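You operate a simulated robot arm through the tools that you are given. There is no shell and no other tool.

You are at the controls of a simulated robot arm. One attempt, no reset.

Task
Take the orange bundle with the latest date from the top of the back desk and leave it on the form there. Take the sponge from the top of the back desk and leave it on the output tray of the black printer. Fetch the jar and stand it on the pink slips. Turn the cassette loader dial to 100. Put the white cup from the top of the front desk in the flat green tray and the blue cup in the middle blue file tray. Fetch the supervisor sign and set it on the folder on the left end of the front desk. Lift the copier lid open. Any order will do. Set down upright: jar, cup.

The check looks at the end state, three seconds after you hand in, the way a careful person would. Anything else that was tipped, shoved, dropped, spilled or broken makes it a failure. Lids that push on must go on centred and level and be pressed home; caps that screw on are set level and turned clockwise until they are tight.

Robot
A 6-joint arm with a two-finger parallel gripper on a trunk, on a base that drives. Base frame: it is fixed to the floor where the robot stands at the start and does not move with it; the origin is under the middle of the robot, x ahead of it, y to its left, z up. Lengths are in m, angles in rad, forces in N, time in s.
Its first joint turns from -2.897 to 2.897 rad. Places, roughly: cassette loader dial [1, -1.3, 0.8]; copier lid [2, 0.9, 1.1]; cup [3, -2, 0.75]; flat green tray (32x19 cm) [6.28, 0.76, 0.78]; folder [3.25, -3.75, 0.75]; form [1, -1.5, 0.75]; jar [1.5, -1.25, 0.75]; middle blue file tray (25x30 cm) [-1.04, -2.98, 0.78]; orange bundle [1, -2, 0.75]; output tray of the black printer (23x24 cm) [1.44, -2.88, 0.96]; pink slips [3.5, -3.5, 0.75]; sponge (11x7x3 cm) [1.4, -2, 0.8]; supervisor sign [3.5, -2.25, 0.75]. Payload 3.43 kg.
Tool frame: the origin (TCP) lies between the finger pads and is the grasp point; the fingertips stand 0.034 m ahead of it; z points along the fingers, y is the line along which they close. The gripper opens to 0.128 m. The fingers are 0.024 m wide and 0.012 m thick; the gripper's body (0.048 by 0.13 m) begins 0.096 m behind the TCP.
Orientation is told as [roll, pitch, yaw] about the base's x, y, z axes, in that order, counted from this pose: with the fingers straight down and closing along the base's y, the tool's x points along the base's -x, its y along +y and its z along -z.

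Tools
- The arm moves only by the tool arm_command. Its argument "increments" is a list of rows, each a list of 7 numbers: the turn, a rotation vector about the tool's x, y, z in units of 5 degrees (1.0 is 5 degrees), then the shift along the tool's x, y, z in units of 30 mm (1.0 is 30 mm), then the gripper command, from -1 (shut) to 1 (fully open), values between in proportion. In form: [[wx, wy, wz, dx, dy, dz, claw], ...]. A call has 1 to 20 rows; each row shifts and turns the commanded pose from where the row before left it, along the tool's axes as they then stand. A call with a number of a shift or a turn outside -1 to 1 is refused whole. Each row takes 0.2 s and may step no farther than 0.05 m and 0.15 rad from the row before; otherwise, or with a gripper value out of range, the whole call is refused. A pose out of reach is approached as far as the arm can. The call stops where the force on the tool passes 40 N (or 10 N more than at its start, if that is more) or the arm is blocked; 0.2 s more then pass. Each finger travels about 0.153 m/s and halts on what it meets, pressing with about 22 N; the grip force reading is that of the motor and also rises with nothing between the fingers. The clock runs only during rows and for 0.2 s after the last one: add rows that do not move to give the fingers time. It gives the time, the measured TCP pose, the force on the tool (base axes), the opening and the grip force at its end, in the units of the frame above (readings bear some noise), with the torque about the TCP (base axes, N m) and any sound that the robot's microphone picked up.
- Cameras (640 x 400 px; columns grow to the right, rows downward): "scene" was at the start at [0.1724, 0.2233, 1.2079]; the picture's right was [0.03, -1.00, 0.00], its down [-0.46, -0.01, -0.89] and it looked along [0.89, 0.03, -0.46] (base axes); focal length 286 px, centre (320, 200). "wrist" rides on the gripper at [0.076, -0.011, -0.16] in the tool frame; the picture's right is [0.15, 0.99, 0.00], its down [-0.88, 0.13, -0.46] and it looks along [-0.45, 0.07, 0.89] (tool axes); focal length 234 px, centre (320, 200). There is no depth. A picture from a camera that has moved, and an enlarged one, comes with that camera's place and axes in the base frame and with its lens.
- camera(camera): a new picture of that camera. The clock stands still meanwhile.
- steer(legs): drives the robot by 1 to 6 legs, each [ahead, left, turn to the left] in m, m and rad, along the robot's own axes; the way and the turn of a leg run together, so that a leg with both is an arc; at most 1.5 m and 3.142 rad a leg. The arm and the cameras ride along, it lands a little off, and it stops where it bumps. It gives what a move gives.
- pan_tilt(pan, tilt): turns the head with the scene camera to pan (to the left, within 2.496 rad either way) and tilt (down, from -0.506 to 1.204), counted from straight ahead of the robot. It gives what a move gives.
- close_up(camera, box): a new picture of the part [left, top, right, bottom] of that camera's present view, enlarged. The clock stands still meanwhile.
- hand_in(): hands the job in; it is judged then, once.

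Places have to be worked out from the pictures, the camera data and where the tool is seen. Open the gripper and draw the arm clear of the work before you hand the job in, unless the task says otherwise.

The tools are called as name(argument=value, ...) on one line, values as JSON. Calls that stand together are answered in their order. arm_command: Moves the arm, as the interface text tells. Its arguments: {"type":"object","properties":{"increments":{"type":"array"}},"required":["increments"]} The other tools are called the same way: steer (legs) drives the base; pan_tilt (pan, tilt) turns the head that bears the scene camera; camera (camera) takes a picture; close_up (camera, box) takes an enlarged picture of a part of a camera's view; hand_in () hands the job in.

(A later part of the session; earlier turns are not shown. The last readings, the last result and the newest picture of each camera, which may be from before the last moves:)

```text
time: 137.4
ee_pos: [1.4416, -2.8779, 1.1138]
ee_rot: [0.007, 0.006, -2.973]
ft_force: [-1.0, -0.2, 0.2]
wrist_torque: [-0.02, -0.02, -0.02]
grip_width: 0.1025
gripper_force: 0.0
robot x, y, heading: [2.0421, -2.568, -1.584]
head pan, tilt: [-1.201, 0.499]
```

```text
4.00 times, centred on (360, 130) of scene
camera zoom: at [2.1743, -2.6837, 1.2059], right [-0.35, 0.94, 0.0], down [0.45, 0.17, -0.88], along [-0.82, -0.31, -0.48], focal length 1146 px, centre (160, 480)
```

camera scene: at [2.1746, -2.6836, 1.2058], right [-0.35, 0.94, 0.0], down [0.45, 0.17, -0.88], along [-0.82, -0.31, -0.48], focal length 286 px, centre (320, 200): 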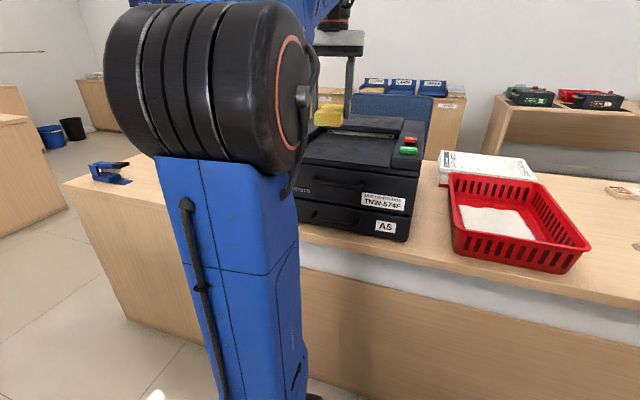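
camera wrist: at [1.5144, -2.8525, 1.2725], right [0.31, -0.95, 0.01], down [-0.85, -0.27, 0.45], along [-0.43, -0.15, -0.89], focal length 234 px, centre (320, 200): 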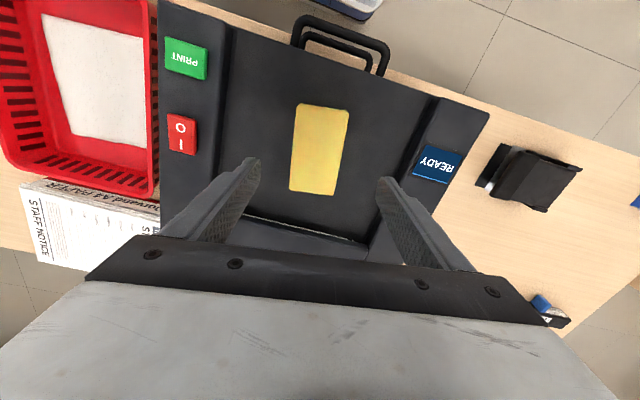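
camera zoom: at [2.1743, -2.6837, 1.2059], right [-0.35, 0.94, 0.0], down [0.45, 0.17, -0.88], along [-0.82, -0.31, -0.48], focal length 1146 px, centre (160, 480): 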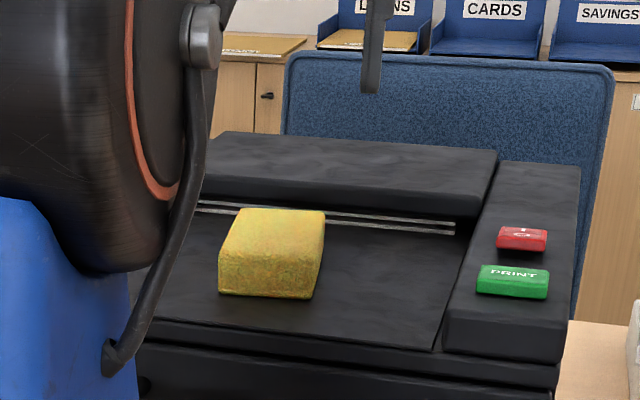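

The sponge lies squarely on the output tray. Now the jar at about (1.42, −1.22): I pull the arm back over the aisle and drive back up it.

arm_command(increments=[[0, 0, 0, 0.986, 0.167, 0, 1], [0, 0, 0, 0.986, 0.167, 0, 1], [0, 0, 0, 0.986, 0.167, 0, 1], [0, 0, 0, 0.986, 0.167, 0, 1], [0, 0, 0, 0.986, 0.167, 0, 1], [0, 0, 0, 0.986, 0.167, 0, 1], [0, 0, 0, 0.986, 0.167, 0, 1], [0, 0, 0, 0.986, 0.167, 0, 1], [0, 0, 0, 0.986, 0.167, 0, 1], [0, 0, 0, 0.986, 0.167, 0, 1]])

steer(legs=[[-0.8, 0.02, 0.014], [-0.8, 0, 0]])

pan_tilt(pan=-1.2, tilt=0.6)

camera(camera="scene")

camera(camera="wrist")

```text
time: 139.6
ee_pos: [1.7421, -2.8751, 1.115]
ee_rot: [0.007, 0.007, -2.974]
ft_force: [-0.2, -0.8, 0.0]
wrist_torque: [0.01, -0.01, 0.02]
grip_width: 0.1278
gripper_force: 0.0
robot x, y, heading: [2.0355, -2.569, -1.584]
head pan, tilt: [-1.201, 0.499]
```

```text
time: 147.8
ee_pos: [1.7721, -1.2901, 1.1137]
ee_rot: [0.005, 0.007, -2.941]
ft_force: [0.2, 0.6, -0.5]
wrist_torque: [0.01, 0.0, -0.02]
grip_width: 0.1278
gripper_force: 0.1
robot x, y, heading: [2.0547, -0.9771, -1.549]
head pan, tilt: [-1.201, 0.499]
```

```text
time: 148.4
ee_pos: [1.773, -1.2905, 1.1146]
ee_rot: [0.009, 0.004, -2.941]
ft_force: [0.3, 0.4, -1.0]
wrist_torque: [0.02, 0.0, 0.03]
grip_width: 0.128
gripper_force: 0.0
robot x, y, heading: [2.0558, -0.975, -1.554]
head pan, tilt: [-1.201, 0.6]
```

```text
taken
camera scene: at [2.2008, -1.0832, 1.1968], right [-0.38, 0.93, 0.0], down [0.52, 0.21, -0.83], along [-0.76, -0.31, -0.56], focal length 286 px, centre (320, 200)
```

scene: 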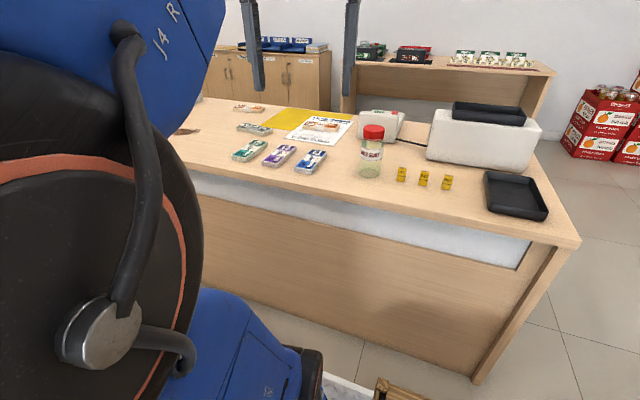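

```text
taken
camera wrist: at [1.8437, -1.2624, 1.2748], right [0.34, -0.94, 0.01], down [-0.84, -0.3, 0.45], along [-0.42, -0.16, -0.89], focal length 234 px, centre (320, 200)
```

wrist: 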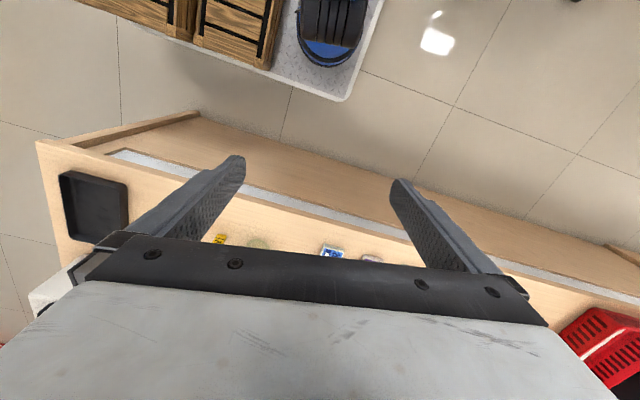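

The jar stands at about (1.40, −1.23), roughly 0.15 m tall. I zoom in to size its lid and body.

close_up(camera="scene", box=[325, 110, 421, 190])

```text
5.00 times, centred on (373, 150) of scene
camera zoom: at [2.2008, -1.0832, 1.1968], right [-0.38, 0.93, 0.0], down [0.52, 0.21, -0.83], along [-0.76, -0.31, -0.56], focal length 1432 px, centre (55, 450)
```

zoom: 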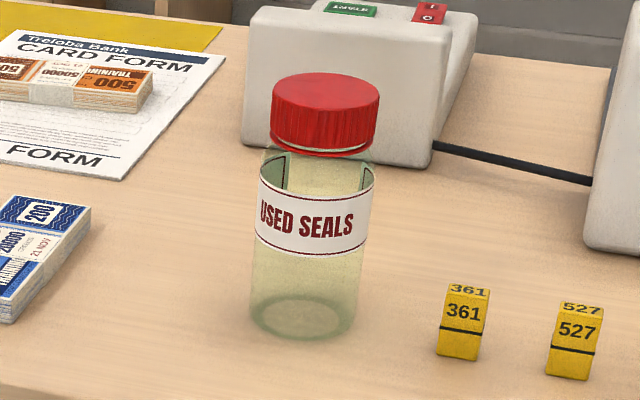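

Lid about 63 mm, body 67 mm, lid top z≈0.90; small seals stand 0.1 m away along y, so I'll close along x. I turn the tool to yaw −90° and move over the jar.

arm_command(increments=[[0, 0, -0.981, 0, 0, 0, 1], [0, 0, -0.981, 0, 0, 0, 1], [0, 0, -0.981, 0, 0, 0, 1], [0, 0, -0.981, 0, 0, 0, 1], [0, 0, -0.981, 0, 0, 0, 1], [0, 0, -0.981, 0, 0, 0, 1], [0, 0, -0.981, 0, 0, 0, 1], [0, 0, -0.981, 0, 0, 0, 1], [0, 0, -0.981, 0, 0, 0, 1], [0, 0, -0.981, 0, 0, 0, 1], [0, 0, -0.981, 0, 0, 0, 1], [0, 0, -0.981, 0, 0, 0, 1], [0, 0, -0.981, 0, 0, 0, 1], [0, 0, -0.981, 0, 0, 0, 1], [0, 0, -0.981, 0, 0, 0, 1], [0, 0, -0.981, 0, 0, 0, 1]])

arm_command(increments=[[0, 0, 0, 0.14, -0.95, 0, 1], [0, 0, 0, 0.14, -0.95, 0, 1], [0, 0, 0, 0.14, -0.95, 0, 1], [0, 0, 0, 0.14, -0.95, 0, 1], [0, 0, 0, 0.14, -0.95, 0, 1], [0, 0, 0, 0.14, -0.95, 0, 1], [0, 0, 0, 0.14, -0.95, 0, 1], [0, 0, 0, 0.14, -0.95, 0, 1], [0, 0, 0, 0.14, -0.95, 0, 1], [0, 0, 0, 0.14, -0.95, 0, 1], [0, 0, 0, 0.14, -0.95, 0, 1], [0, 0, 0, 0.14, -0.95, 0, 1], [0, 0, 0, 0.14, -0.95, 0, 1]])

camera(camera="wrist")

camera(camera="scene")

```text
time: 151.8
ee_pos: [1.7719, -1.289, 1.1151]
ee_rot: [0.006, -0.006, -1.569]
ft_force: [-0.7, 0.7, -1.0]
wrist_torque: [-0.01, 0.02, 0.02]
grip_width: 0.1281
gripper_force: 0.0
robot x, y, heading: [2.0613, -0.976, -1.553]
head pan, tilt: [-1.201, 0.6]
```

```text
time: 154.6
ee_pos: [1.4003, -1.2339, 1.1093]
ee_rot: [0.004, -0.005, -1.571]
ft_force: [-0.1, 0.3, 0.4]
wrist_torque: [-0.04, 0.07, -0.01]
grip_width: 0.1278
gripper_force: 0.0
robot x, y, heading: [2.0603, -0.9745, -1.554]
head pan, tilt: [-1.201, 0.6]
```

```text
taken
camera wrist: at [1.3884, -1.1572, 1.2689], right [0.99, 0.15, 0.0], down [0.13, -0.88, 0.46], along [0.07, -0.46, -0.89], focal length 234 px, centre (320, 200)
```

wrist: 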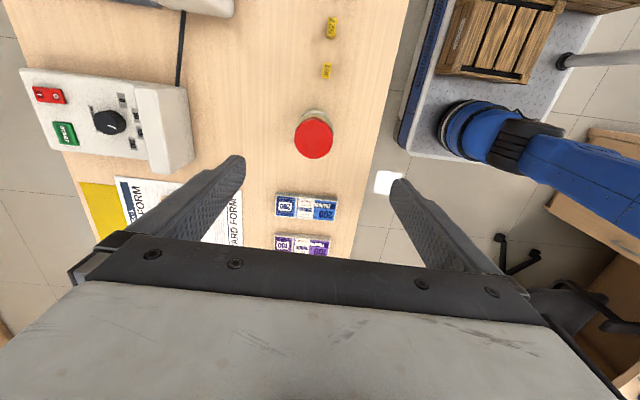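

```text
taken
camera scene: at [2.2011, -1.0831, 1.1967], right [-0.38, 0.92, 0.0], down [0.52, 0.21, -0.83], along [-0.76, -0.31, -0.56], focal length 286 px, centre (320, 200)
```

scene: 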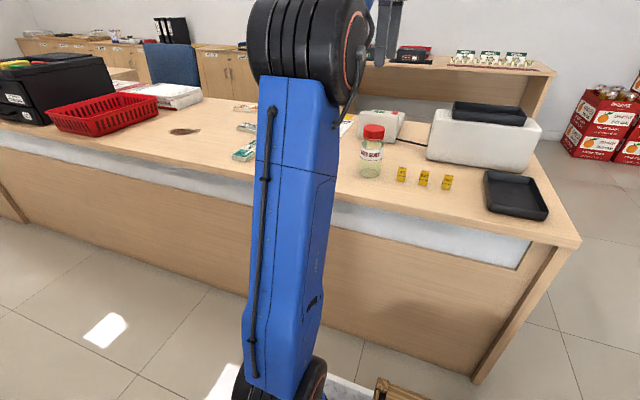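

The lid centre is at (1.393, −1.239). I trim 8 mm and descend around the jar to TCP z≈0.825.

arm_command(increments=[[0, 0, 0, -0.17, -0.23, 1, 1], [0, 0, 0, 0, 0, 1, 1], [0, 0, 0, 0, 0, 1, 1], [0, 0, 0, 0, 0, 1, 1], [0, 0, 0, 0, 0, 1, 1], [0, 0, 0, 0, 0, 1, 1], [0, 0, 0, 0, 0, 1, 1], [0, 0, 0, 0, 0, 1, 1], [0, 0, 0, 0, 0, 0.9, 1], [0, 0, 0, 0, 0, 0.5, 1], [0, 0, 0, 0, 0, 0, 1]])

camera(camera="wrist")

close_up(camera="scene", box=[325, 110, 421, 190])

```text
time: 157.0
ee_pos: [1.3943, -1.2429, 0.8291]
ee_rot: [0.008, -0.006, -1.57]
ft_force: [-0.2, 0.0, -0.6]
wrist_torque: [-0.03, 0.03, 0.0]
grip_width: 0.1282
gripper_force: 0.1
robot x, y, heading: [2.0627, -0.9771, -1.55]
head pan, tilt: [-1.201, 0.6]
```

```text
taken
camera wrist: at [1.3827, -1.1647, 0.9883], right [0.99, 0.15, 0.01], down [0.13, -0.88, 0.46], along [0.07, -0.46, -0.89], focal length 234 px, centre (320, 200)
```

wrist: 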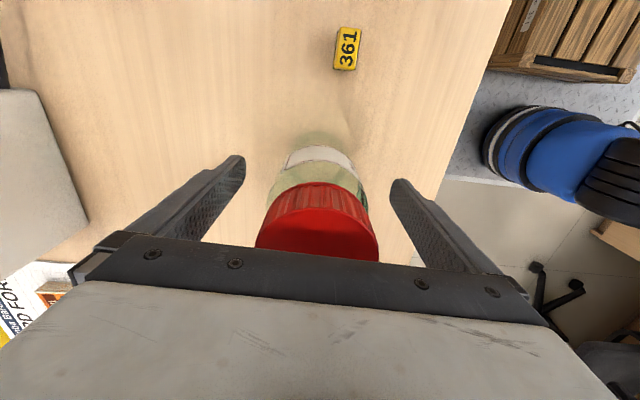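

```text
5.00 times, centred on (373, 150) of scene
camera zoom: at [2.2007, -1.0832, 1.1968], right [-0.38, 0.93, 0.0], down [0.52, 0.21, -0.82], along [-0.76, -0.31, -0.57], focal length 1432 px, centre (55, 450)
```

zoom: 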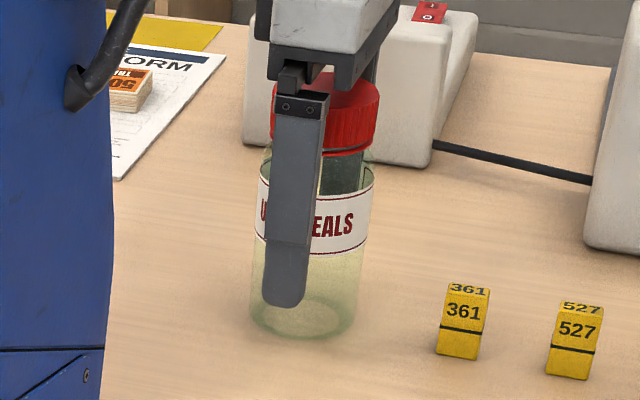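

The jar is between the fingers. I close on its body.

arm_command(increments=[[0, 0, 0, 0, 0, 0, 0.3], [0, 0, 0, 0, 0, 0, 0.1], [0, 0, 0, 0, 0, 0, -0.2], [0, 0, 0, 0, 0, 0, -1], [0, 0, 0, 0, 0, 0, -1], [0, 0, 0, 0, 0, 0, -1]])

close_up(camera="scene", box=[325, 110, 421, 190])

```text
time: 158.4
ee_pos: [1.3955, -1.2414, 0.8295]
ee_rot: [0.005, -0.004, -1.569]
ft_force: [-2.5, -0.4, 3.2]
wrist_torque: [-0.01, 0.26, -0.04]
grip_width: 0.0675
gripper_force: 22.2
robot x, y, heading: [2.06, -0.973, -1.554]
head pan, tilt: [-1.201, 0.6]
```

```text
5.00 times, centred on (373, 150) of scene
camera zoom: at [2.2007, -1.0832, 1.1968], right [-0.38, 0.93, 0.0], down [0.52, 0.21, -0.82], along [-0.76, -0.31, -0.57], focal length 1432 px, centre (55, 450)
```

zoom: 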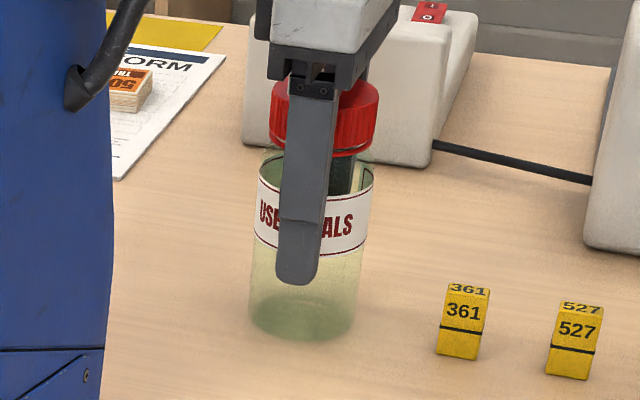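

Jar gripped at 67.5 mm. I lift it 0.2 m and bring it around in front of the robot over the aisle.

arm_command(increments=[[0, 0, 0, 0, 0, -0.4, -1], [0, 0, 0, 0, 0, -0.8, -1], [0, 0, 0, 0, 0, -1, -1], [0, 0, 0, 0, 0, -1, -1], [0, 0, 0, 0, 0, -1, -1], [0, 0, 0, 0, 0, -1, -1], [0, 0, 0, 0, 0, -1, -1], [0, 0, 0, 0, 0, -0.8, -1]])

arm_command(increments=[[0, 0, 0, -0.483, 1, 0, -1], [0, 0, 0, -0.483, 1, 0, -1], [0, 0, 0, -0.483, 1, 0, -1], [0, 0, 0, -0.483, 1, 0, -1], [0, 0, 0, -0.483, 1, 0, -1], [0, 0, 0, -0.483, 1, 0, -1], [0, 0, 0, -0.483, 1, 0, -1], [0, 0, 0, -0.483, 1, 0, -1], [0, 0, 0, -0.483, 1, 0, -1], [0, 0, 0, -0.483, 1, 0, -1], [0, 0, 0, -0.483, 1, 0, -1], [0, 0, 0, -0.483, 1, 0, -1], [0, 0, 0, -0.483, 1, 0, -1], [0, 0, 0, -0.483, 1, 0, -1], [0, 0, 0, -0.483, 1, 0, -1], [0, 0, 0, -0.483, 1, 0, -1], [0, 0, 0, -0.483, 1, 0, -1], [0, 0, 0, -0.483, 1, 0, -1], [0, 0, 0, -0.483, 1, 0, -1], [0, 0, 0, -0.483, 1, 0, -1]])

pan_tilt(pan=0.0, tilt=0.4)

camera(camera="scene")

```text
time: 160.2
ee_pos: [1.3937, -1.2399, 1.0387]
ee_rot: [0.005, -0.005, -1.572]
ft_force: [-0.4, -0.5, -1.9]
wrist_torque: [0.02, -0.01, -0.04]
grip_width: 0.0679
gripper_force: 21.7
robot x, y, heading: [2.0622, -0.9763, -1.554]
head pan, tilt: [-1.201, 0.6]
```

```text
time: 164.4
ee_pos: [1.9953, -1.5299, 1.0469]
ee_rot: [0.007, -0.006, -1.57]
ft_force: [-0.5, 0.8, -3.1]
wrist_torque: [-0.04, -0.02, 0.02]
grip_width: 0.0676
gripper_force: 21.4
robot x, y, heading: [2.0595, -0.9726, -1.552]
head pan, tilt: [-1.201, 0.6]
```

```text
time: 165.8
ee_pos: [1.9943, -1.5289, 1.0473]
ee_rot: [0.008, -0.005, -1.571]
ft_force: [-0.2, -0.4, -3.2]
wrist_torque: [-0.01, -0.03, -0.02]
grip_width: 0.0673
gripper_force: 21.7
robot x, y, heading: [2.0591, -0.9776, -1.553]
head pan, tilt: [0.0, 0.4]
```

```text
taken
camera scene: at [2.2843, -1.1424, 1.215], right [-1.0, -0.02, 0.0], down [-0.01, 0.39, -0.92], along [0.02, -0.92, -0.39], focal length 286 px, centre (320, 200)
```

scene: 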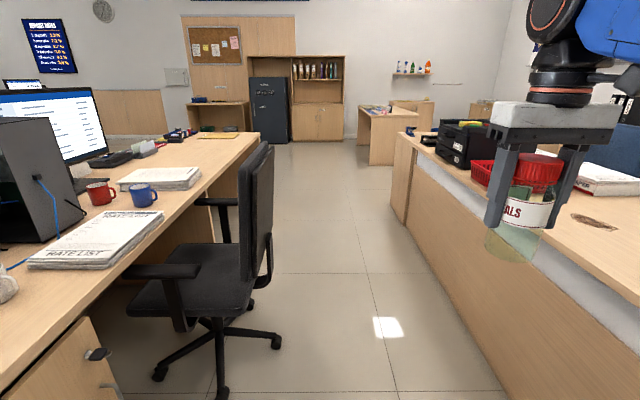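

The jar hangs upright. I drive down the aisle past the chair toward the far end of the front desk.

steer(legs=[[0.95, -0.01, -0.018], [1.0, 0, 0]])

pan_tilt(pan=1.0, tilt=0.45)

camera(camera="scene")

```text
time: 175.5
ee_pos: [1.984, -3.4671, 1.0447]
ee_rot: [0.006, -0.006, -1.594]
ft_force: [0.0, 0.0, -3.5]
wrist_torque: [0.0, 0.02, 0.02]
grip_width: 0.0677
gripper_force: 21.9
robot x, y, heading: [2.0629, -2.9168, -1.568]
head pan, tilt: [0.0, 0.4]
```

```text
time: 176.8
ee_pos: [1.9845, -3.4661, 1.0459]
ee_rot: [0.006, -0.005, -1.591]
ft_force: [-0.8, 0.2, -2.7]
wrist_torque: [-0.01, 0.01, 0.02]
grip_width: 0.0676
gripper_force: 21.4
robot x, y, heading: [2.0606, -2.9096, -1.574]
head pan, tilt: [1.0, 0.45]
```

```text
taken
camera scene: at [2.3591, -3.0438, 1.2103], right [-0.54, -0.84, 0.0], down [-0.37, 0.24, -0.9], along [0.76, -0.49, -0.44], focal length 286 px, centre (320, 200)
```

scene: 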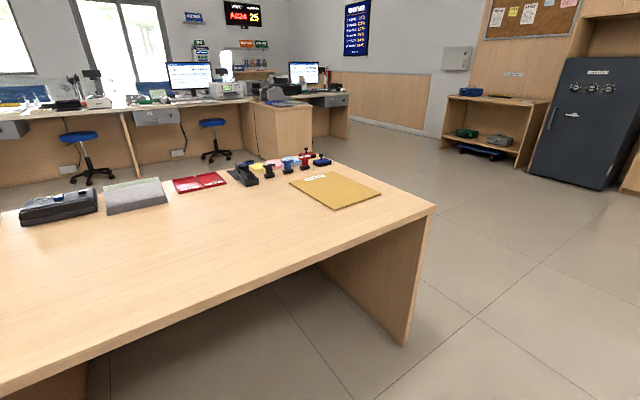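

I zoom on the end of the front desk to find the pink slips and the folder.

close_up(camera="scene", box=[160, 135, 400, 225])

close_up(camera="scene", box=[0, 150, 240, 250])

```text
2.67 times, centred on (280, 180) of scene
camera zoom: at [2.3591, -3.0438, 1.2103], right [-0.54, -0.84, 0.0], down [-0.37, 0.24, -0.9], along [0.76, -0.49, -0.44], focal length 764 px, centre (427, 253)
```

zoom: 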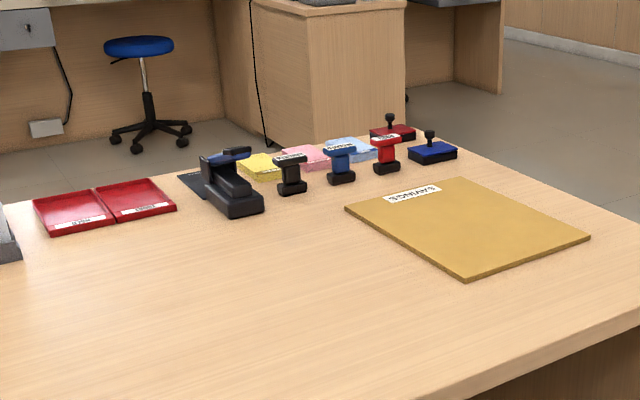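

```text
2.67 times, centred on (120, 200) of scene
camera zoom: at [2.3591, -3.0438, 1.2103], right [-0.54, -0.84, 0.0], down [-0.37, 0.24, -0.9], along [0.76, -0.49, -0.44], focal length 764 px, centre (853, 200)
```

zoom: 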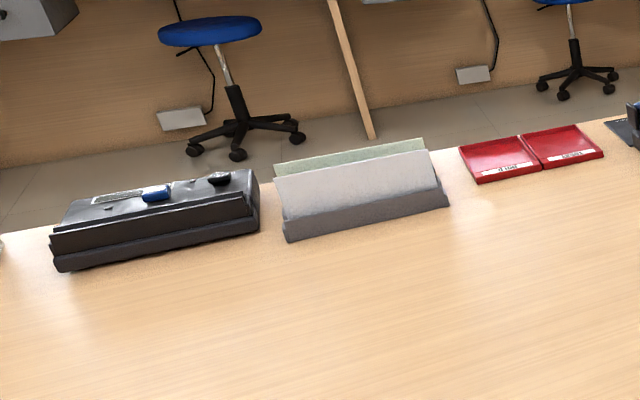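

The pink pad lies behind the stamps near the desk's far edge, at about (3.6, −3.58), so I'll approach from the far side by driving around the end of the desk. First I go past the end and look along the way.

steer(legs=[[0.9, 0, 0], [0.8, 0, 0]])

pan_tilt(pan=1.5, tilt=0.45)

camera(camera="scene")

```text
time: 185.4
ee_pos: [1.9581, -5.1647, 1.0467]
ee_rot: [0.007, -0.007, -1.612]
ft_force: [0.2, -0.6, -2.1]
wrist_torque: [0.01, 0.01, -0.01]
grip_width: 0.0676
gripper_force: 21.7
robot x, y, heading: [2.0436, -4.6147, -1.596]
head pan, tilt: [1.0, 0.45]
```

```text
time: 186.4
ee_pos: [1.9576, -5.1655, 1.0458]
ee_rot: [0.007, -0.004, -1.611]
ft_force: [0.0, -0.5, -3.1]
wrist_torque: [0.0, 0.01, -0.01]
grip_width: 0.0677
gripper_force: 21.8
robot x, y, heading: [2.0461, -4.6148, -1.598]
head pan, tilt: [1.499, 0.45]
```

```text
taken
camera scene: at [2.3559, -4.7066, 1.2103], right [-0.09, -1.0, 0.0], down [-0.43, 0.04, -0.9], along [0.9, -0.08, -0.44], focal length 286 px, centre (320, 200)
```

scene: 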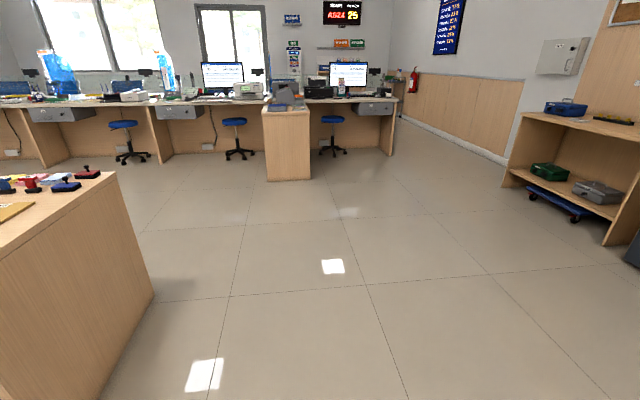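

The floor around the desk's end is clear. I slide across to x≈4.25, turn to face the desk (−x) and move up level with the slips.

steer(legs=[[0, 0, 0.027], [0, 1.1, 0], [0, 1.1, 0], [0, 0, -1.571]])

pan_tilt(pan=-0.6, tilt=0.5)

camera(camera="scene")

```text
time: 201.3
ee_pos: [3.6825, -4.5437, 1.0459]
ee_rot: [0.008, -0.006, -3.127]
ft_force: [-0.7, 0.0, -3.6]
wrist_torque: [-0.02, -0.04, 0.02]
grip_width: 0.0676
gripper_force: 21.1
robot x, y, heading: [4.2367, -4.6001, -3.108]
head pan, tilt: [1.499, 0.45]
```

```text
time: 203.3
ee_pos: [3.682, -4.544, 1.046]
ee_rot: [0.007, -0.006, -3.125]
ft_force: [-0.5, 0.0, -2.8]
wrist_torque: [0.01, -0.02, -0.02]
grip_width: 0.0676
gripper_force: 22.1
robot x, y, heading: [4.2401, -4.6003, -3.112]
head pan, tilt: [-0.6, 0.499]
```

```text
taken
camera scene: at [4.0899, -4.7736, 1.2058], right [0.53, 0.84, 0.0], down [0.4, -0.26, -0.88], along [-0.74, 0.47, -0.48], focal length 286 px, centre (320, 200)
```

scene: 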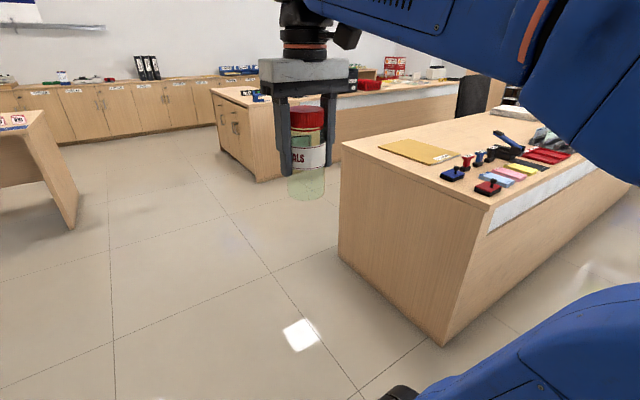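

The slips and stamps are visible on this side. I slide up level with them.

steer(legs=[[0, 0, -0.03], [0, -0.98, 0]])

pan_tilt(pan=-0.2, tilt=0.9)

camera(camera="scene")

camera(camera="wrist")

```text
time: 208.8
ee_pos: [3.6826, -3.5556, 1.0463]
ee_rot: [0.007, -0.004, 3.121]
ft_force: [0.4, -0.4, -2.2]
wrist_torque: [0.0, -0.01, -0.01]
grip_width: 0.0678
gripper_force: 21.8
robot x, y, heading: [4.235, -3.6297, -3.142]
head pan, tilt: [-0.6, 0.499]
```

```text
time: 209.6
ee_pos: [3.6827, -3.5556, 1.0456]
ee_rot: [0.006, -0.003, 3.123]
ft_force: [-0.5, 0.3, -2.1]
wrist_torque: [0.0, -0.01, 0.02]
grip_width: 0.0676
gripper_force: 22.1
robot x, y, heading: [4.2361, -3.6307, -3.144]
head pan, tilt: [-0.201, 0.901]
```

```text
taken
camera scene: at [4.082, -3.8349, 1.172], right [0.2, 0.98, 0.0], down [0.77, -0.16, -0.62], along [-0.61, 0.12, -0.78], focal length 286 px, centre (320, 200)
```

scene: 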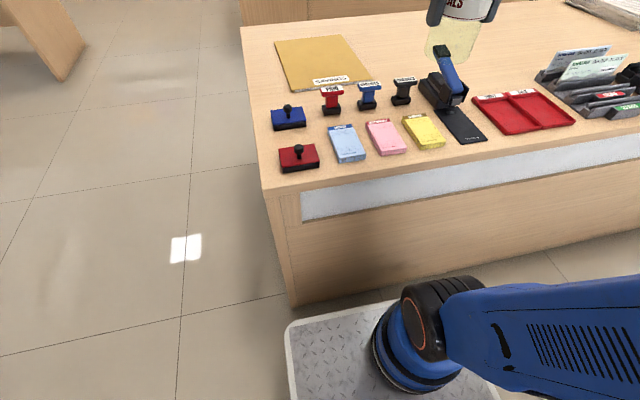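

```text
taken
camera wrist: at [3.7586, -3.5436, 1.2049], right [0.13, -0.99, 0.01], down [-0.88, -0.11, 0.46], along [-0.46, -0.06, -0.89], focal length 234 px, centre (320, 200)
```

wrist: 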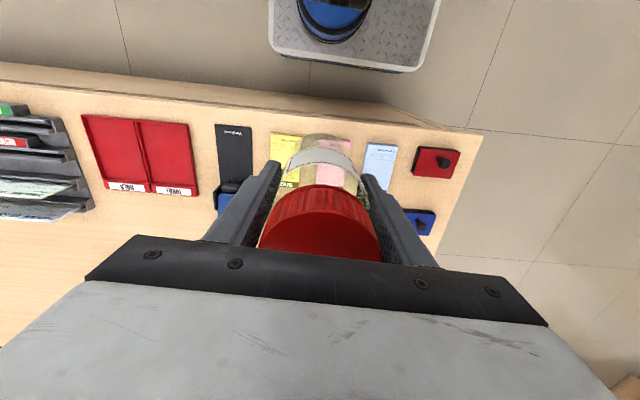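

The pink slips pad is near (3.61, −3.59), between light-blue and yellow pads, with stamps behind. I zoom in for its exact outline.

close_up(camera="scene", box=[310, 60, 470, 180])

```text
3.33 times, centred on (390, 120) of scene
camera zoom: at [4.082, -3.8349, 1.172], right [0.2, 0.98, 0.0], down [0.77, -0.16, -0.62], along [-0.61, 0.12, -0.78], focal length 955 px, centre (87, 467)
```

zoom: 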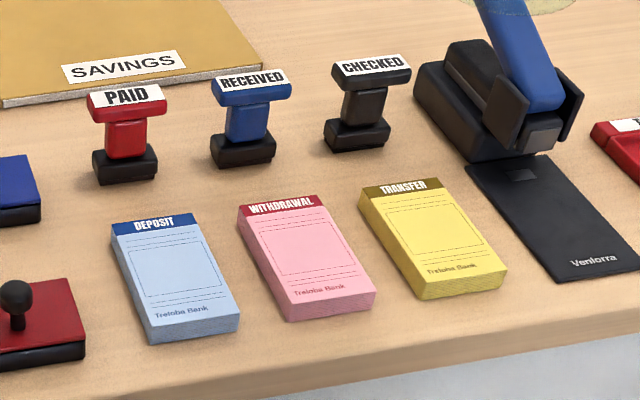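

The pink pad spans x 3.556–3.66, y −3.624…−3.562 (centre 3.608, −3.593). I centre the jar above it and come down to a few cm above.

arm_command(increments=[[0, 0, 0, -0.845, 0.43, 0, -1], [0, 0, 0, -0.845, 0.43, 0, -1], [0, 0, 0, -0.845, 0.43, 0, -1], [0, 0, 0, 0, 0, 1, -1], [0, 0, 0, 0, 0, 1, -1], [0, 0, 0, 0, 0, 1, -1], [0, 0, 0, 0, 0, 1, -1], [0, 0, 0, 0, 0, 1, -1], [0, 0, 0, 0, 0, 0.6, -1], [0, 0, 0, 0, 0, 0, -1]])

close_up(camera="scene", box=[310, 60, 470, 180])

camera(camera="wrist")

```text
time: 211.8
ee_pos: [3.6044, -3.592, 0.8796]
ee_rot: [0.007, -0.007, 3.121]
ft_force: [0.3, -0.3, -2.6]
wrist_torque: [0.02, -0.05, -0.01]
grip_width: 0.0677
gripper_force: 21.8
robot x, y, heading: [4.2331, -3.6303, -3.136]
head pan, tilt: [-0.201, 0.901]
```

```text
3.33 times, centred on (390, 120) of scene
camera zoom: at [4.082, -3.8349, 1.172], right [0.2, 0.98, 0.0], down [0.77, -0.16, -0.62], along [-0.61, 0.12, -0.78], focal length 955 px, centre (87, 467)
```

zoom: 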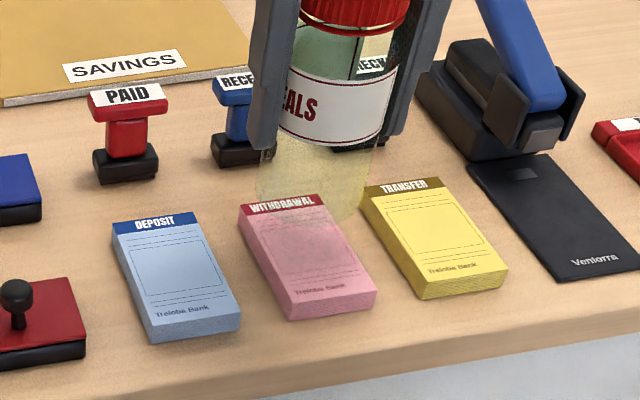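

```text
taken
camera wrist: at [3.6815, -3.5816, 1.0378], right [0.13, -0.99, 0.01], down [-0.88, -0.11, 0.46], along [-0.46, -0.06, -0.89], focal length 234 px, centre (320, 200)
```

wrist: 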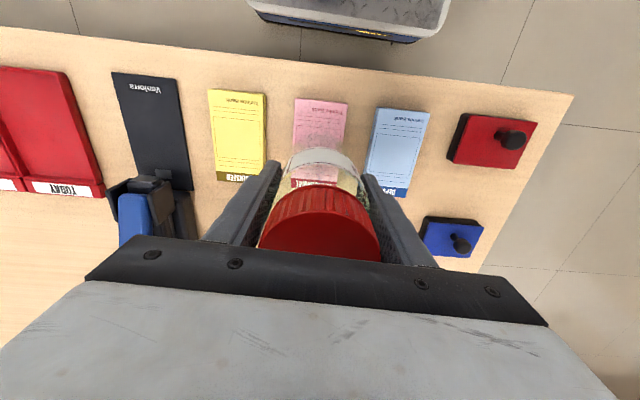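

The jar is right over the pad. I lower it in small final steps, watching for contact.

arm_command(increments=[[0, 0, 0, 0.05, 0.03, 0.5, -1], [0, 0, 0, 0, 0, 0.5, -1], [0, 0, 0, 0, 0, 0.1, -1], [0, 0, 0, 0, 0, 0, -1]])

```text
time: 212.8
ee_pos: [3.6054, -3.5956, 0.8444]
ee_rot: [0.007, -0.005, 3.123]
ft_force: [1.2, 1.8, 5.3]
wrist_torque: [0.23, -0.11, -0.01]
grip_width: 0.0679
gripper_force: 21.9
robot x, y, heading: [4.2345, -3.6308, -3.139]
head pan, tilt: [-0.201, 0.901]
```

Contact at z=0.844 (+5 N). I open the fingers just enough and check before rising.

arm_command(increments=[[0, 0, 0, 0, 0, 0, 0.12], [0, 0, 0, 0, 0, 0, 0.25], [0, 0, 0, 0, 0, 0, 0.4], [0, 0, 0, 0, 0, 0, 0.5]])

close_up(camera="scene", box=[310, 60, 470, 180])

```text
time: 213.8
ee_pos: [3.605, -3.5947, 0.845]
ee_rot: [0.006, -0.006, 3.122]
ft_force: [0.1, -0.2, -0.1]
wrist_torque: [-0.01, 0.01, -0.05]
grip_width: 0.0959
gripper_force: 0.1
robot x, y, heading: [4.2355, -3.6261, -3.141]
head pan, tilt: [-0.201, 0.901]
```

```text
3.33 times, centred on (390, 120) of scene
camera zoom: at [4.0821, -3.8349, 1.172], right [0.2, 0.98, 0.0], down [0.77, -0.16, -0.62], along [-0.61, 0.12, -0.78], focal length 955 px, centre (87, 467)
```

zoom: 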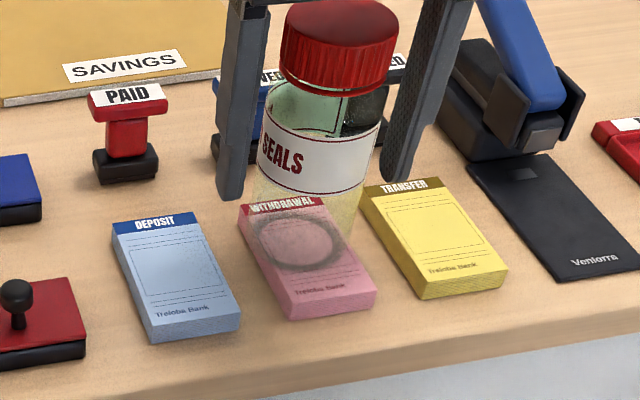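

The jar stands upright on the pink pad. I rise straight up and look again, then search for the supervisor sign.

arm_command(increments=[[0, 0, 0, 0, 0, -0.5, 0.7], [0, 0, 0, 0, 0, -1, 0.7], [0, 0, 0, 0, 0, -1, 0.7], [0, 0, 0, 0, 0, -1, 0.7], [0, 0, 0, 0, 0, -1, 0.7], [0, 0, 0, 0, 0, -1, 0.7], [0, 0, 0, 0, 0, -1, 0.7], [0, 0, 0, 0, 0, -1, 0.7]])

camera(camera="scene")

pan_tilt(pan=-0.9, tilt=0.6)

camera(camera="scene")

```text
time: 215.6
ee_pos: [3.6061, -3.5929, 1.0732]
ee_rot: [0.007, -0.004, 3.122]
ft_force: [-0.8, -0.1, 0.4]
wrist_torque: [0.03, 0.0, -0.02]
grip_width: 0.1088
gripper_force: 0.1
robot x, y, heading: [4.2373, -3.6316, -3.136]
head pan, tilt: [-0.201, 0.901]
```

```text
taken
camera scene: at [4.0821, -3.8349, 1.172], right [0.2, 0.98, 0.0], down [0.77, -0.16, -0.62], along [-0.61, 0.12, -0.78], focal length 286 px, centre (320, 200)
```

scene: 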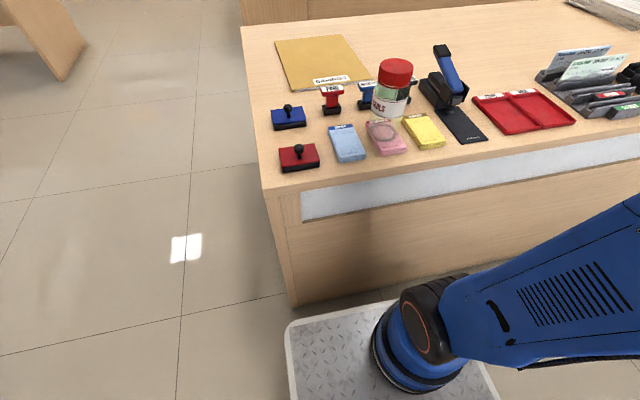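

```text
time: 216.7
ee_pos: [3.6061, -3.5932, 1.0731]
ee_rot: [0.008, -0.005, 3.122]
ft_force: [0.2, -0.6, 0.1]
wrist_torque: [0.02, 0.03, 0.04]
grip_width: 0.1087
gripper_force: 0.1
robot x, y, heading: [4.239, -3.6281, -3.136]
head pan, tilt: [-0.901, 0.6]
```

```text
taken
camera scene: at [4.1011, -3.7808, 1.1967], right [0.78, 0.62, 0.0], down [0.35, -0.44, -0.82], along [-0.51, 0.65, -0.57], focal length 286 px, centre (320, 200)
```

scene: 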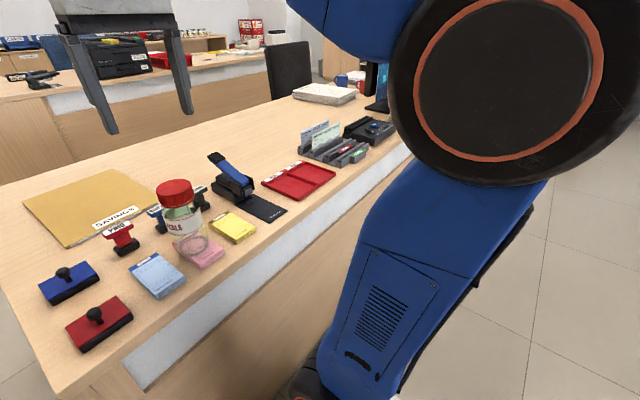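

The jar stands well. I back away from the desk and slide along to look for the supervisor sign near (3.5, −2.25).

steer(legs=[[-0.35, 0, 0], [0, -1.2, 0]])

pan_tilt(pan=-0.1, tilt=0.4)

camera(camera="scene")

```text
time: 224.7
ee_pos: [3.9681, -2.3853, 1.0733]
ee_rot: [0.008, -0.006, 3.114]
ft_force: [0.4, -0.4, 0.2]
wrist_torque: [-0.02, 0.0, 0.0]
grip_width: 0.1088
gripper_force: 0.1
robot x, y, heading: [4.5961, -2.4328, 3.137]
head pan, tilt: [-0.901, 0.6]
```

```text
time: 225.8
ee_pos: [3.9681, -2.3855, 1.072]
ee_rot: [0.007, -0.006, 3.115]
ft_force: [0.5, 1.6, -1.3]
wrist_torque: [0.0, 0.02, 0.02]
grip_width: 0.1087
gripper_force: 0.1
robot x, y, heading: [4.5988, -2.4293, 3.141]
head pan, tilt: [-0.099, 0.4]
```

```text
taken
camera scene: at [4.4228, -2.6381, 1.215], right [0.11, 0.99, 0.0], down [0.39, -0.04, -0.92], along [-0.92, 0.1, -0.39], focal length 286 px, centre (320, 200)
```

scene: 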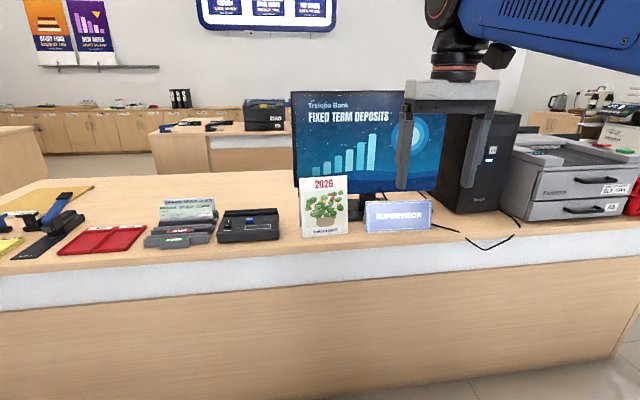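

The supervisor sign stands behind the monitor, beside a desk calendar. I zoom in.

close_up(camera="scene", box=[290, 165, 450, 265])

camera(camera="wrist")

```text
4.00 times, centred on (370, 215) of scene
camera zoom: at [4.4228, -2.6381, 1.215], right [0.11, 0.99, 0.0], down [0.39, -0.04, -0.92], along [-0.92, 0.1, -0.39], focal length 1146 px, centre (120, 140)
```

zoom: 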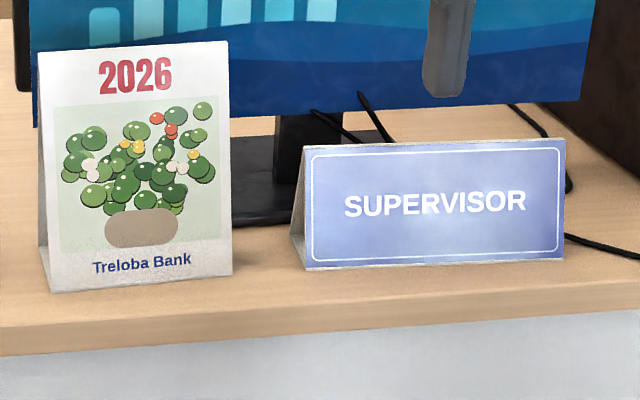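

```text
taken
camera wrist: at [4.0446, -2.3755, 1.2316], right [0.12, -0.99, 0.01], down [-0.88, -0.1, 0.46], along [-0.46, -0.06, -0.89], focal length 234 px, centre (320, 200)
```

wrist: 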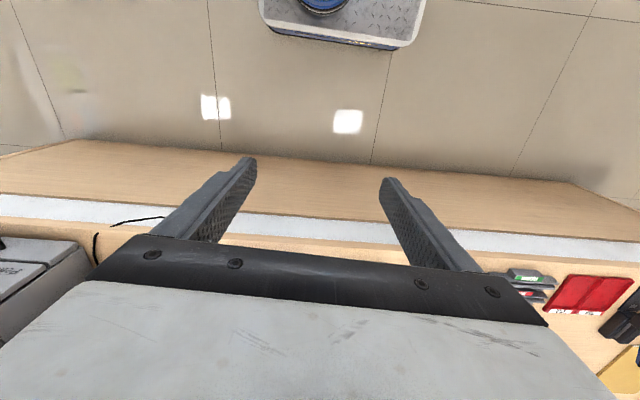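

The sign is a tent about 0.215 m long, 0.1 m high, 0.055 m deep, centred near (3.59, −2.29), with the monitor foot just behind. I'll grip it across its depth: turn the tool to yaw +90° and drive nearer.

arm_command(increments=[[0, 0, 0.983, 0, 0, 0, 0.3], [0, 0, 0.983, 0, 0, 0, 0.3], [0, 0, 0.983, 0, 0, 0, 0.3], [0, 0, 0.983, 0, 0, 0, 0.3], [0, 0, 0.983, 0, 0, 0, 0.3], [0, 0, 0.983, 0, 0, 0, 0.3], [0, 0, 0.983, 0, 0, 0, 0.3], [0, 0, 0.983, 0, 0, 0, 0.3], [0, 0, 0.983, 0, 0, 0, 0.3], [0, 0, 0.983, 0, 0, 0, 0.3], [0, 0, 0.983, 0, 0, 0, 0.3], [0, 0, 0.983, 0, 0, 0, 0.3], [0, 0, 0.983, 0, 0, 0, 0.3], [0, 0, 0.983, 0, 0, 0, 0.3], [0, 0, 0.983, 0, 0, 0, 0.3], [0, 0, 0.983, 0, 0, 0, 0.3], [0, 0, 0.983, 0, 0, 0, 0.3], [0, 0, 0.983, 0, 0, 0, 0.3]])

steer(legs=[[0.32, -0.1, 0]])

pan_tilt(pan=-0.5, tilt=0.6)

camera(camera="scene")

camera(camera="wrist")

```text
time: 229.6
ee_pos: [3.9663, -2.3875, 1.0732]
ee_rot: [0.004, 0.007, 1.57]
ft_force: [0.6, 0.6, -0.5]
wrist_torque: [-0.04, 0.01, 0.01]
grip_width: 0.0831
gripper_force: 0.1
robot x, y, heading: [4.5967, -2.4316, 3.133]
head pan, tilt: [-0.099, 0.4]
```

```text
time: 231.8
ee_pos: [3.6414, -2.2873, 1.0747]
ee_rot: [0.005, 0.006, 1.571]
ft_force: [0.3, -0.9, -0.3]
wrist_torque: [-0.02, -0.02, 0.02]
grip_width: 0.083
gripper_force: 0.0
robot x, y, heading: [4.2718, -2.3283, 3.135]
head pan, tilt: [-0.099, 0.4]
```

```text
time: 232.7
ee_pos: [3.6433, -2.2866, 1.0727]
ee_rot: [0.006, 0.007, 1.573]
ft_force: [0.2, -0.4, 0.5]
wrist_torque: [0.03, 0.01, 0.01]
grip_width: 0.0833
gripper_force: 0.2
robot x, y, heading: [4.2707, -2.3271, 3.136]
head pan, tilt: [-0.499, 0.6]
```

```text
taken
camera scene: at [4.1138, -2.5041, 1.1968], right [0.48, 0.88, 0.0], down [0.5, -0.27, -0.83], along [-0.72, 0.4, -0.56], focal length 286 px, centre (320, 200)
```

scene: 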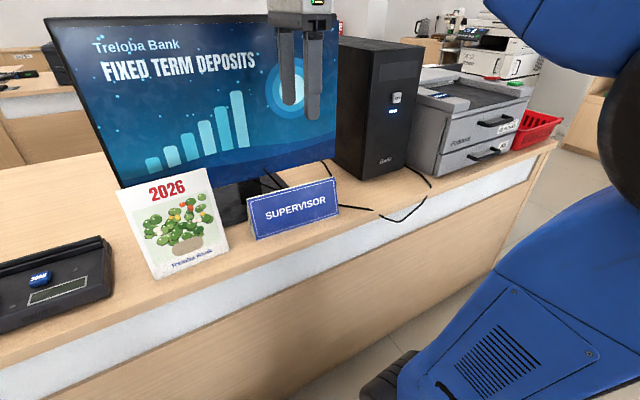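

```text
taken
camera wrist: at [3.655, -2.3616, 1.2326], right [-0.99, -0.15, 0.01], down [-0.13, 0.88, 0.45], along [-0.07, 0.45, -0.89], focal length 234 px, centre (320, 200)
```

wrist: 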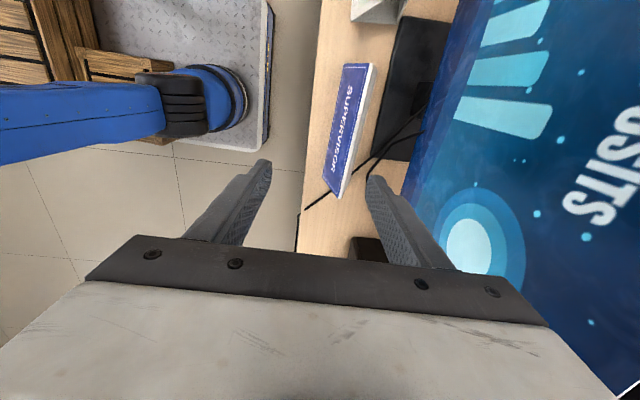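

The wrist view shows the sign from above along with the monitor foot. I zoom for accuracy.

close_up(camera="wrist", box=[280, 40, 460, 220])

close_up(camera="scene", box=[220, 150, 380, 250])

```text
2.22 times, centred on (370, 130) of wrist
camera zoom: at [3.655, -2.3616, 1.2326], right [-0.99, -0.15, 0.01], down [-0.13, 0.88, 0.45], along [-0.07, 0.45, -0.89], focal length 520 px, centre (209, 356)
```

zoom: 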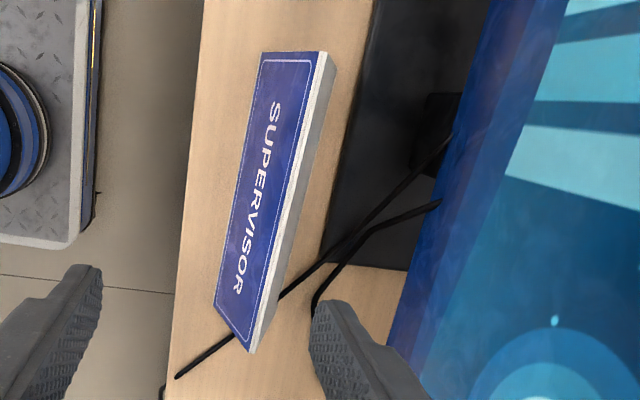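

```text
4.00 times, centred on (300, 200) of scene
camera zoom: at [4.1138, -2.5041, 1.1968], right [0.48, 0.88, 0.0], down [0.5, -0.27, -0.83], along [-0.72, 0.4, -0.56], focal length 1146 px, centre (400, 200)
```

zoom: 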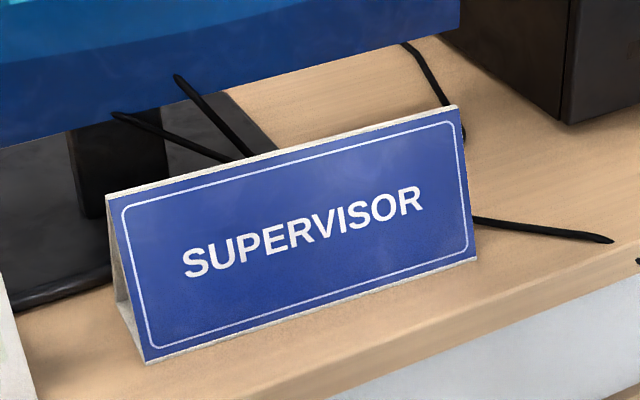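

The sign's ridge runs at x≈3.587 from y=−2.394 to −2.176; the monitor foot's edge is at x≈3.525. I set the opening to 75 mm, centre above the sign and come down part way.

arm_command(increments=[[0, 0, 0.37, 0.03, 0.925, 0, 0.172], [0, 0, 0, 0, 0.925, 0, 0.172], [0, 0, 0, 0, 0, 1, 0.172], [0, 0, 0, 0, 0, 1, 0.172], [0, 0, 0, 0, 0, 1, 0.172], [0, 0, 0, 0, 0, 1, 0.172], [0, 0, 0, 0, 0, 0.8, 0.172], [0, 0, 0, 0, 0, 0, 0.172]])

camera(camera="wrist")

camera(camera="scene")

```text
time: 234.5
ee_pos: [3.5827, -2.2868, 0.9308]
ee_rot: [0.004, 0.006, 1.541]
ft_force: [-0.2, -0.2, 0.0]
wrist_torque: [0.0, -0.01, 0.02]
grip_width: 0.075
gripper_force: 0.2
robot x, y, heading: [4.2724, -2.3261, 3.132]
head pan, tilt: [-0.499, 0.6]
```

```text
taken
camera wrist: at [3.5933, -2.362, 1.091], right [-0.99, -0.12, 0.01], down [-0.1, 0.89, 0.45], along [-0.06, 0.45, -0.89], focal length 234 px, centre (320, 200)
```

wrist: 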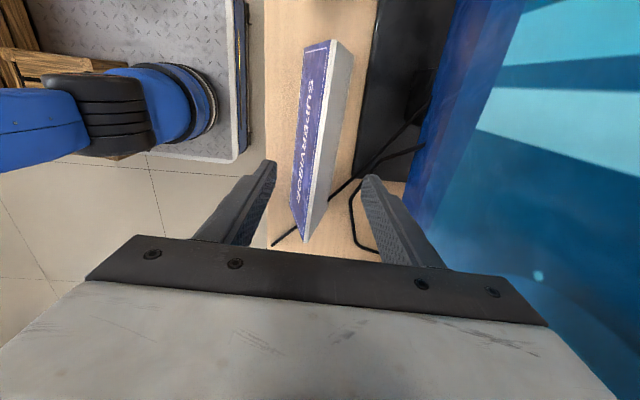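

```text
taken
camera scene: at [4.1138, -2.504, 1.1968], right [0.48, 0.88, 0.0], down [0.5, -0.27, -0.83], along [-0.72, 0.4, -0.56], focal length 286 px, centre (320, 200)
```

scene: 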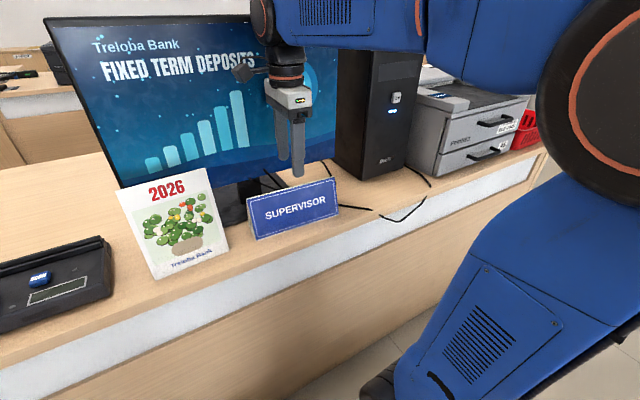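

The ridge lies 3 mm to the +x side of the tool centre; clear of the monitor. I trim and descend to grip height.

arm_command(increments=[[0, 0, 0, 0, -0.1, 1, 0.172], [0, 0, 0, 0, 0, 1, 0.172], [0, 0, 0, 0, 0, 1, 0.172], [0, 0, 0, 0, 0, 0.8, 0.172], [0, 0, 0, 0, 0, 0.45, 0.172], [0, 0, 0, 0, 0, 0, 0.172]])

close_up(camera="scene", box=[220, 130, 380, 250])

camera(camera="wrist")

```text
time: 235.9
ee_pos: [3.5887, -2.2879, 0.8015]
ee_rot: [0.004, 0.008, 1.542]
ft_force: [0.1, 0.7, -0.2]
wrist_torque: [0.03, 0.01, 0.0]
grip_width: 0.075
gripper_force: 0.0
robot x, y, heading: [4.2697, -2.3282, 3.138]
head pan, tilt: [-0.499, 0.6]
```

```text
3.33 times, centred on (300, 190) of scene
camera zoom: at [4.1138, -2.504, 1.1968], right [0.48, 0.88, 0.0], down [0.5, -0.27, -0.83], along [-0.72, 0.4, -0.56], focal length 955 px, centre (387, 233)
```

zoom: 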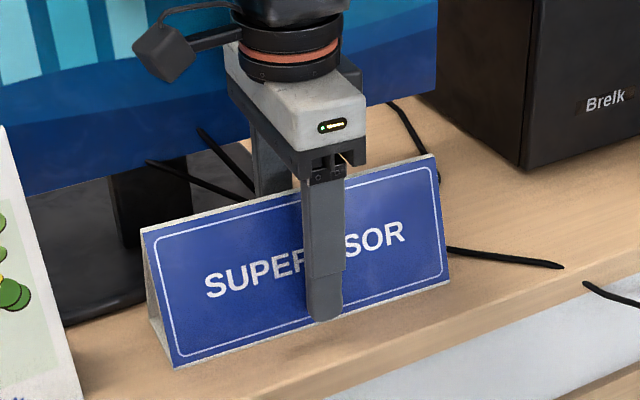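

```text
taken
camera wrist: at [3.5981, -2.3626, 0.9615], right [-0.99, -0.12, 0.01], down [-0.1, 0.89, 0.45], along [-0.06, 0.45, -0.89], focal length 234 px, centre (320, 200)
```

wrist: 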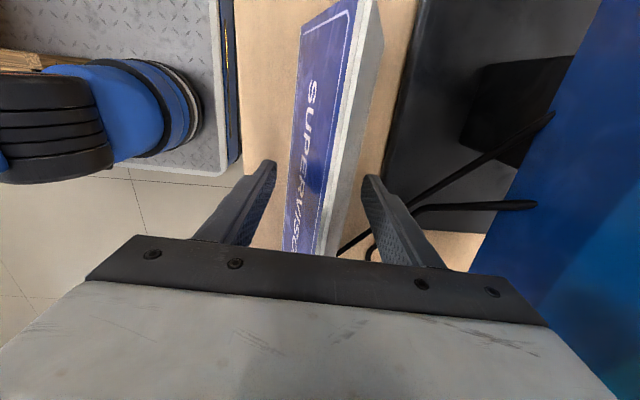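

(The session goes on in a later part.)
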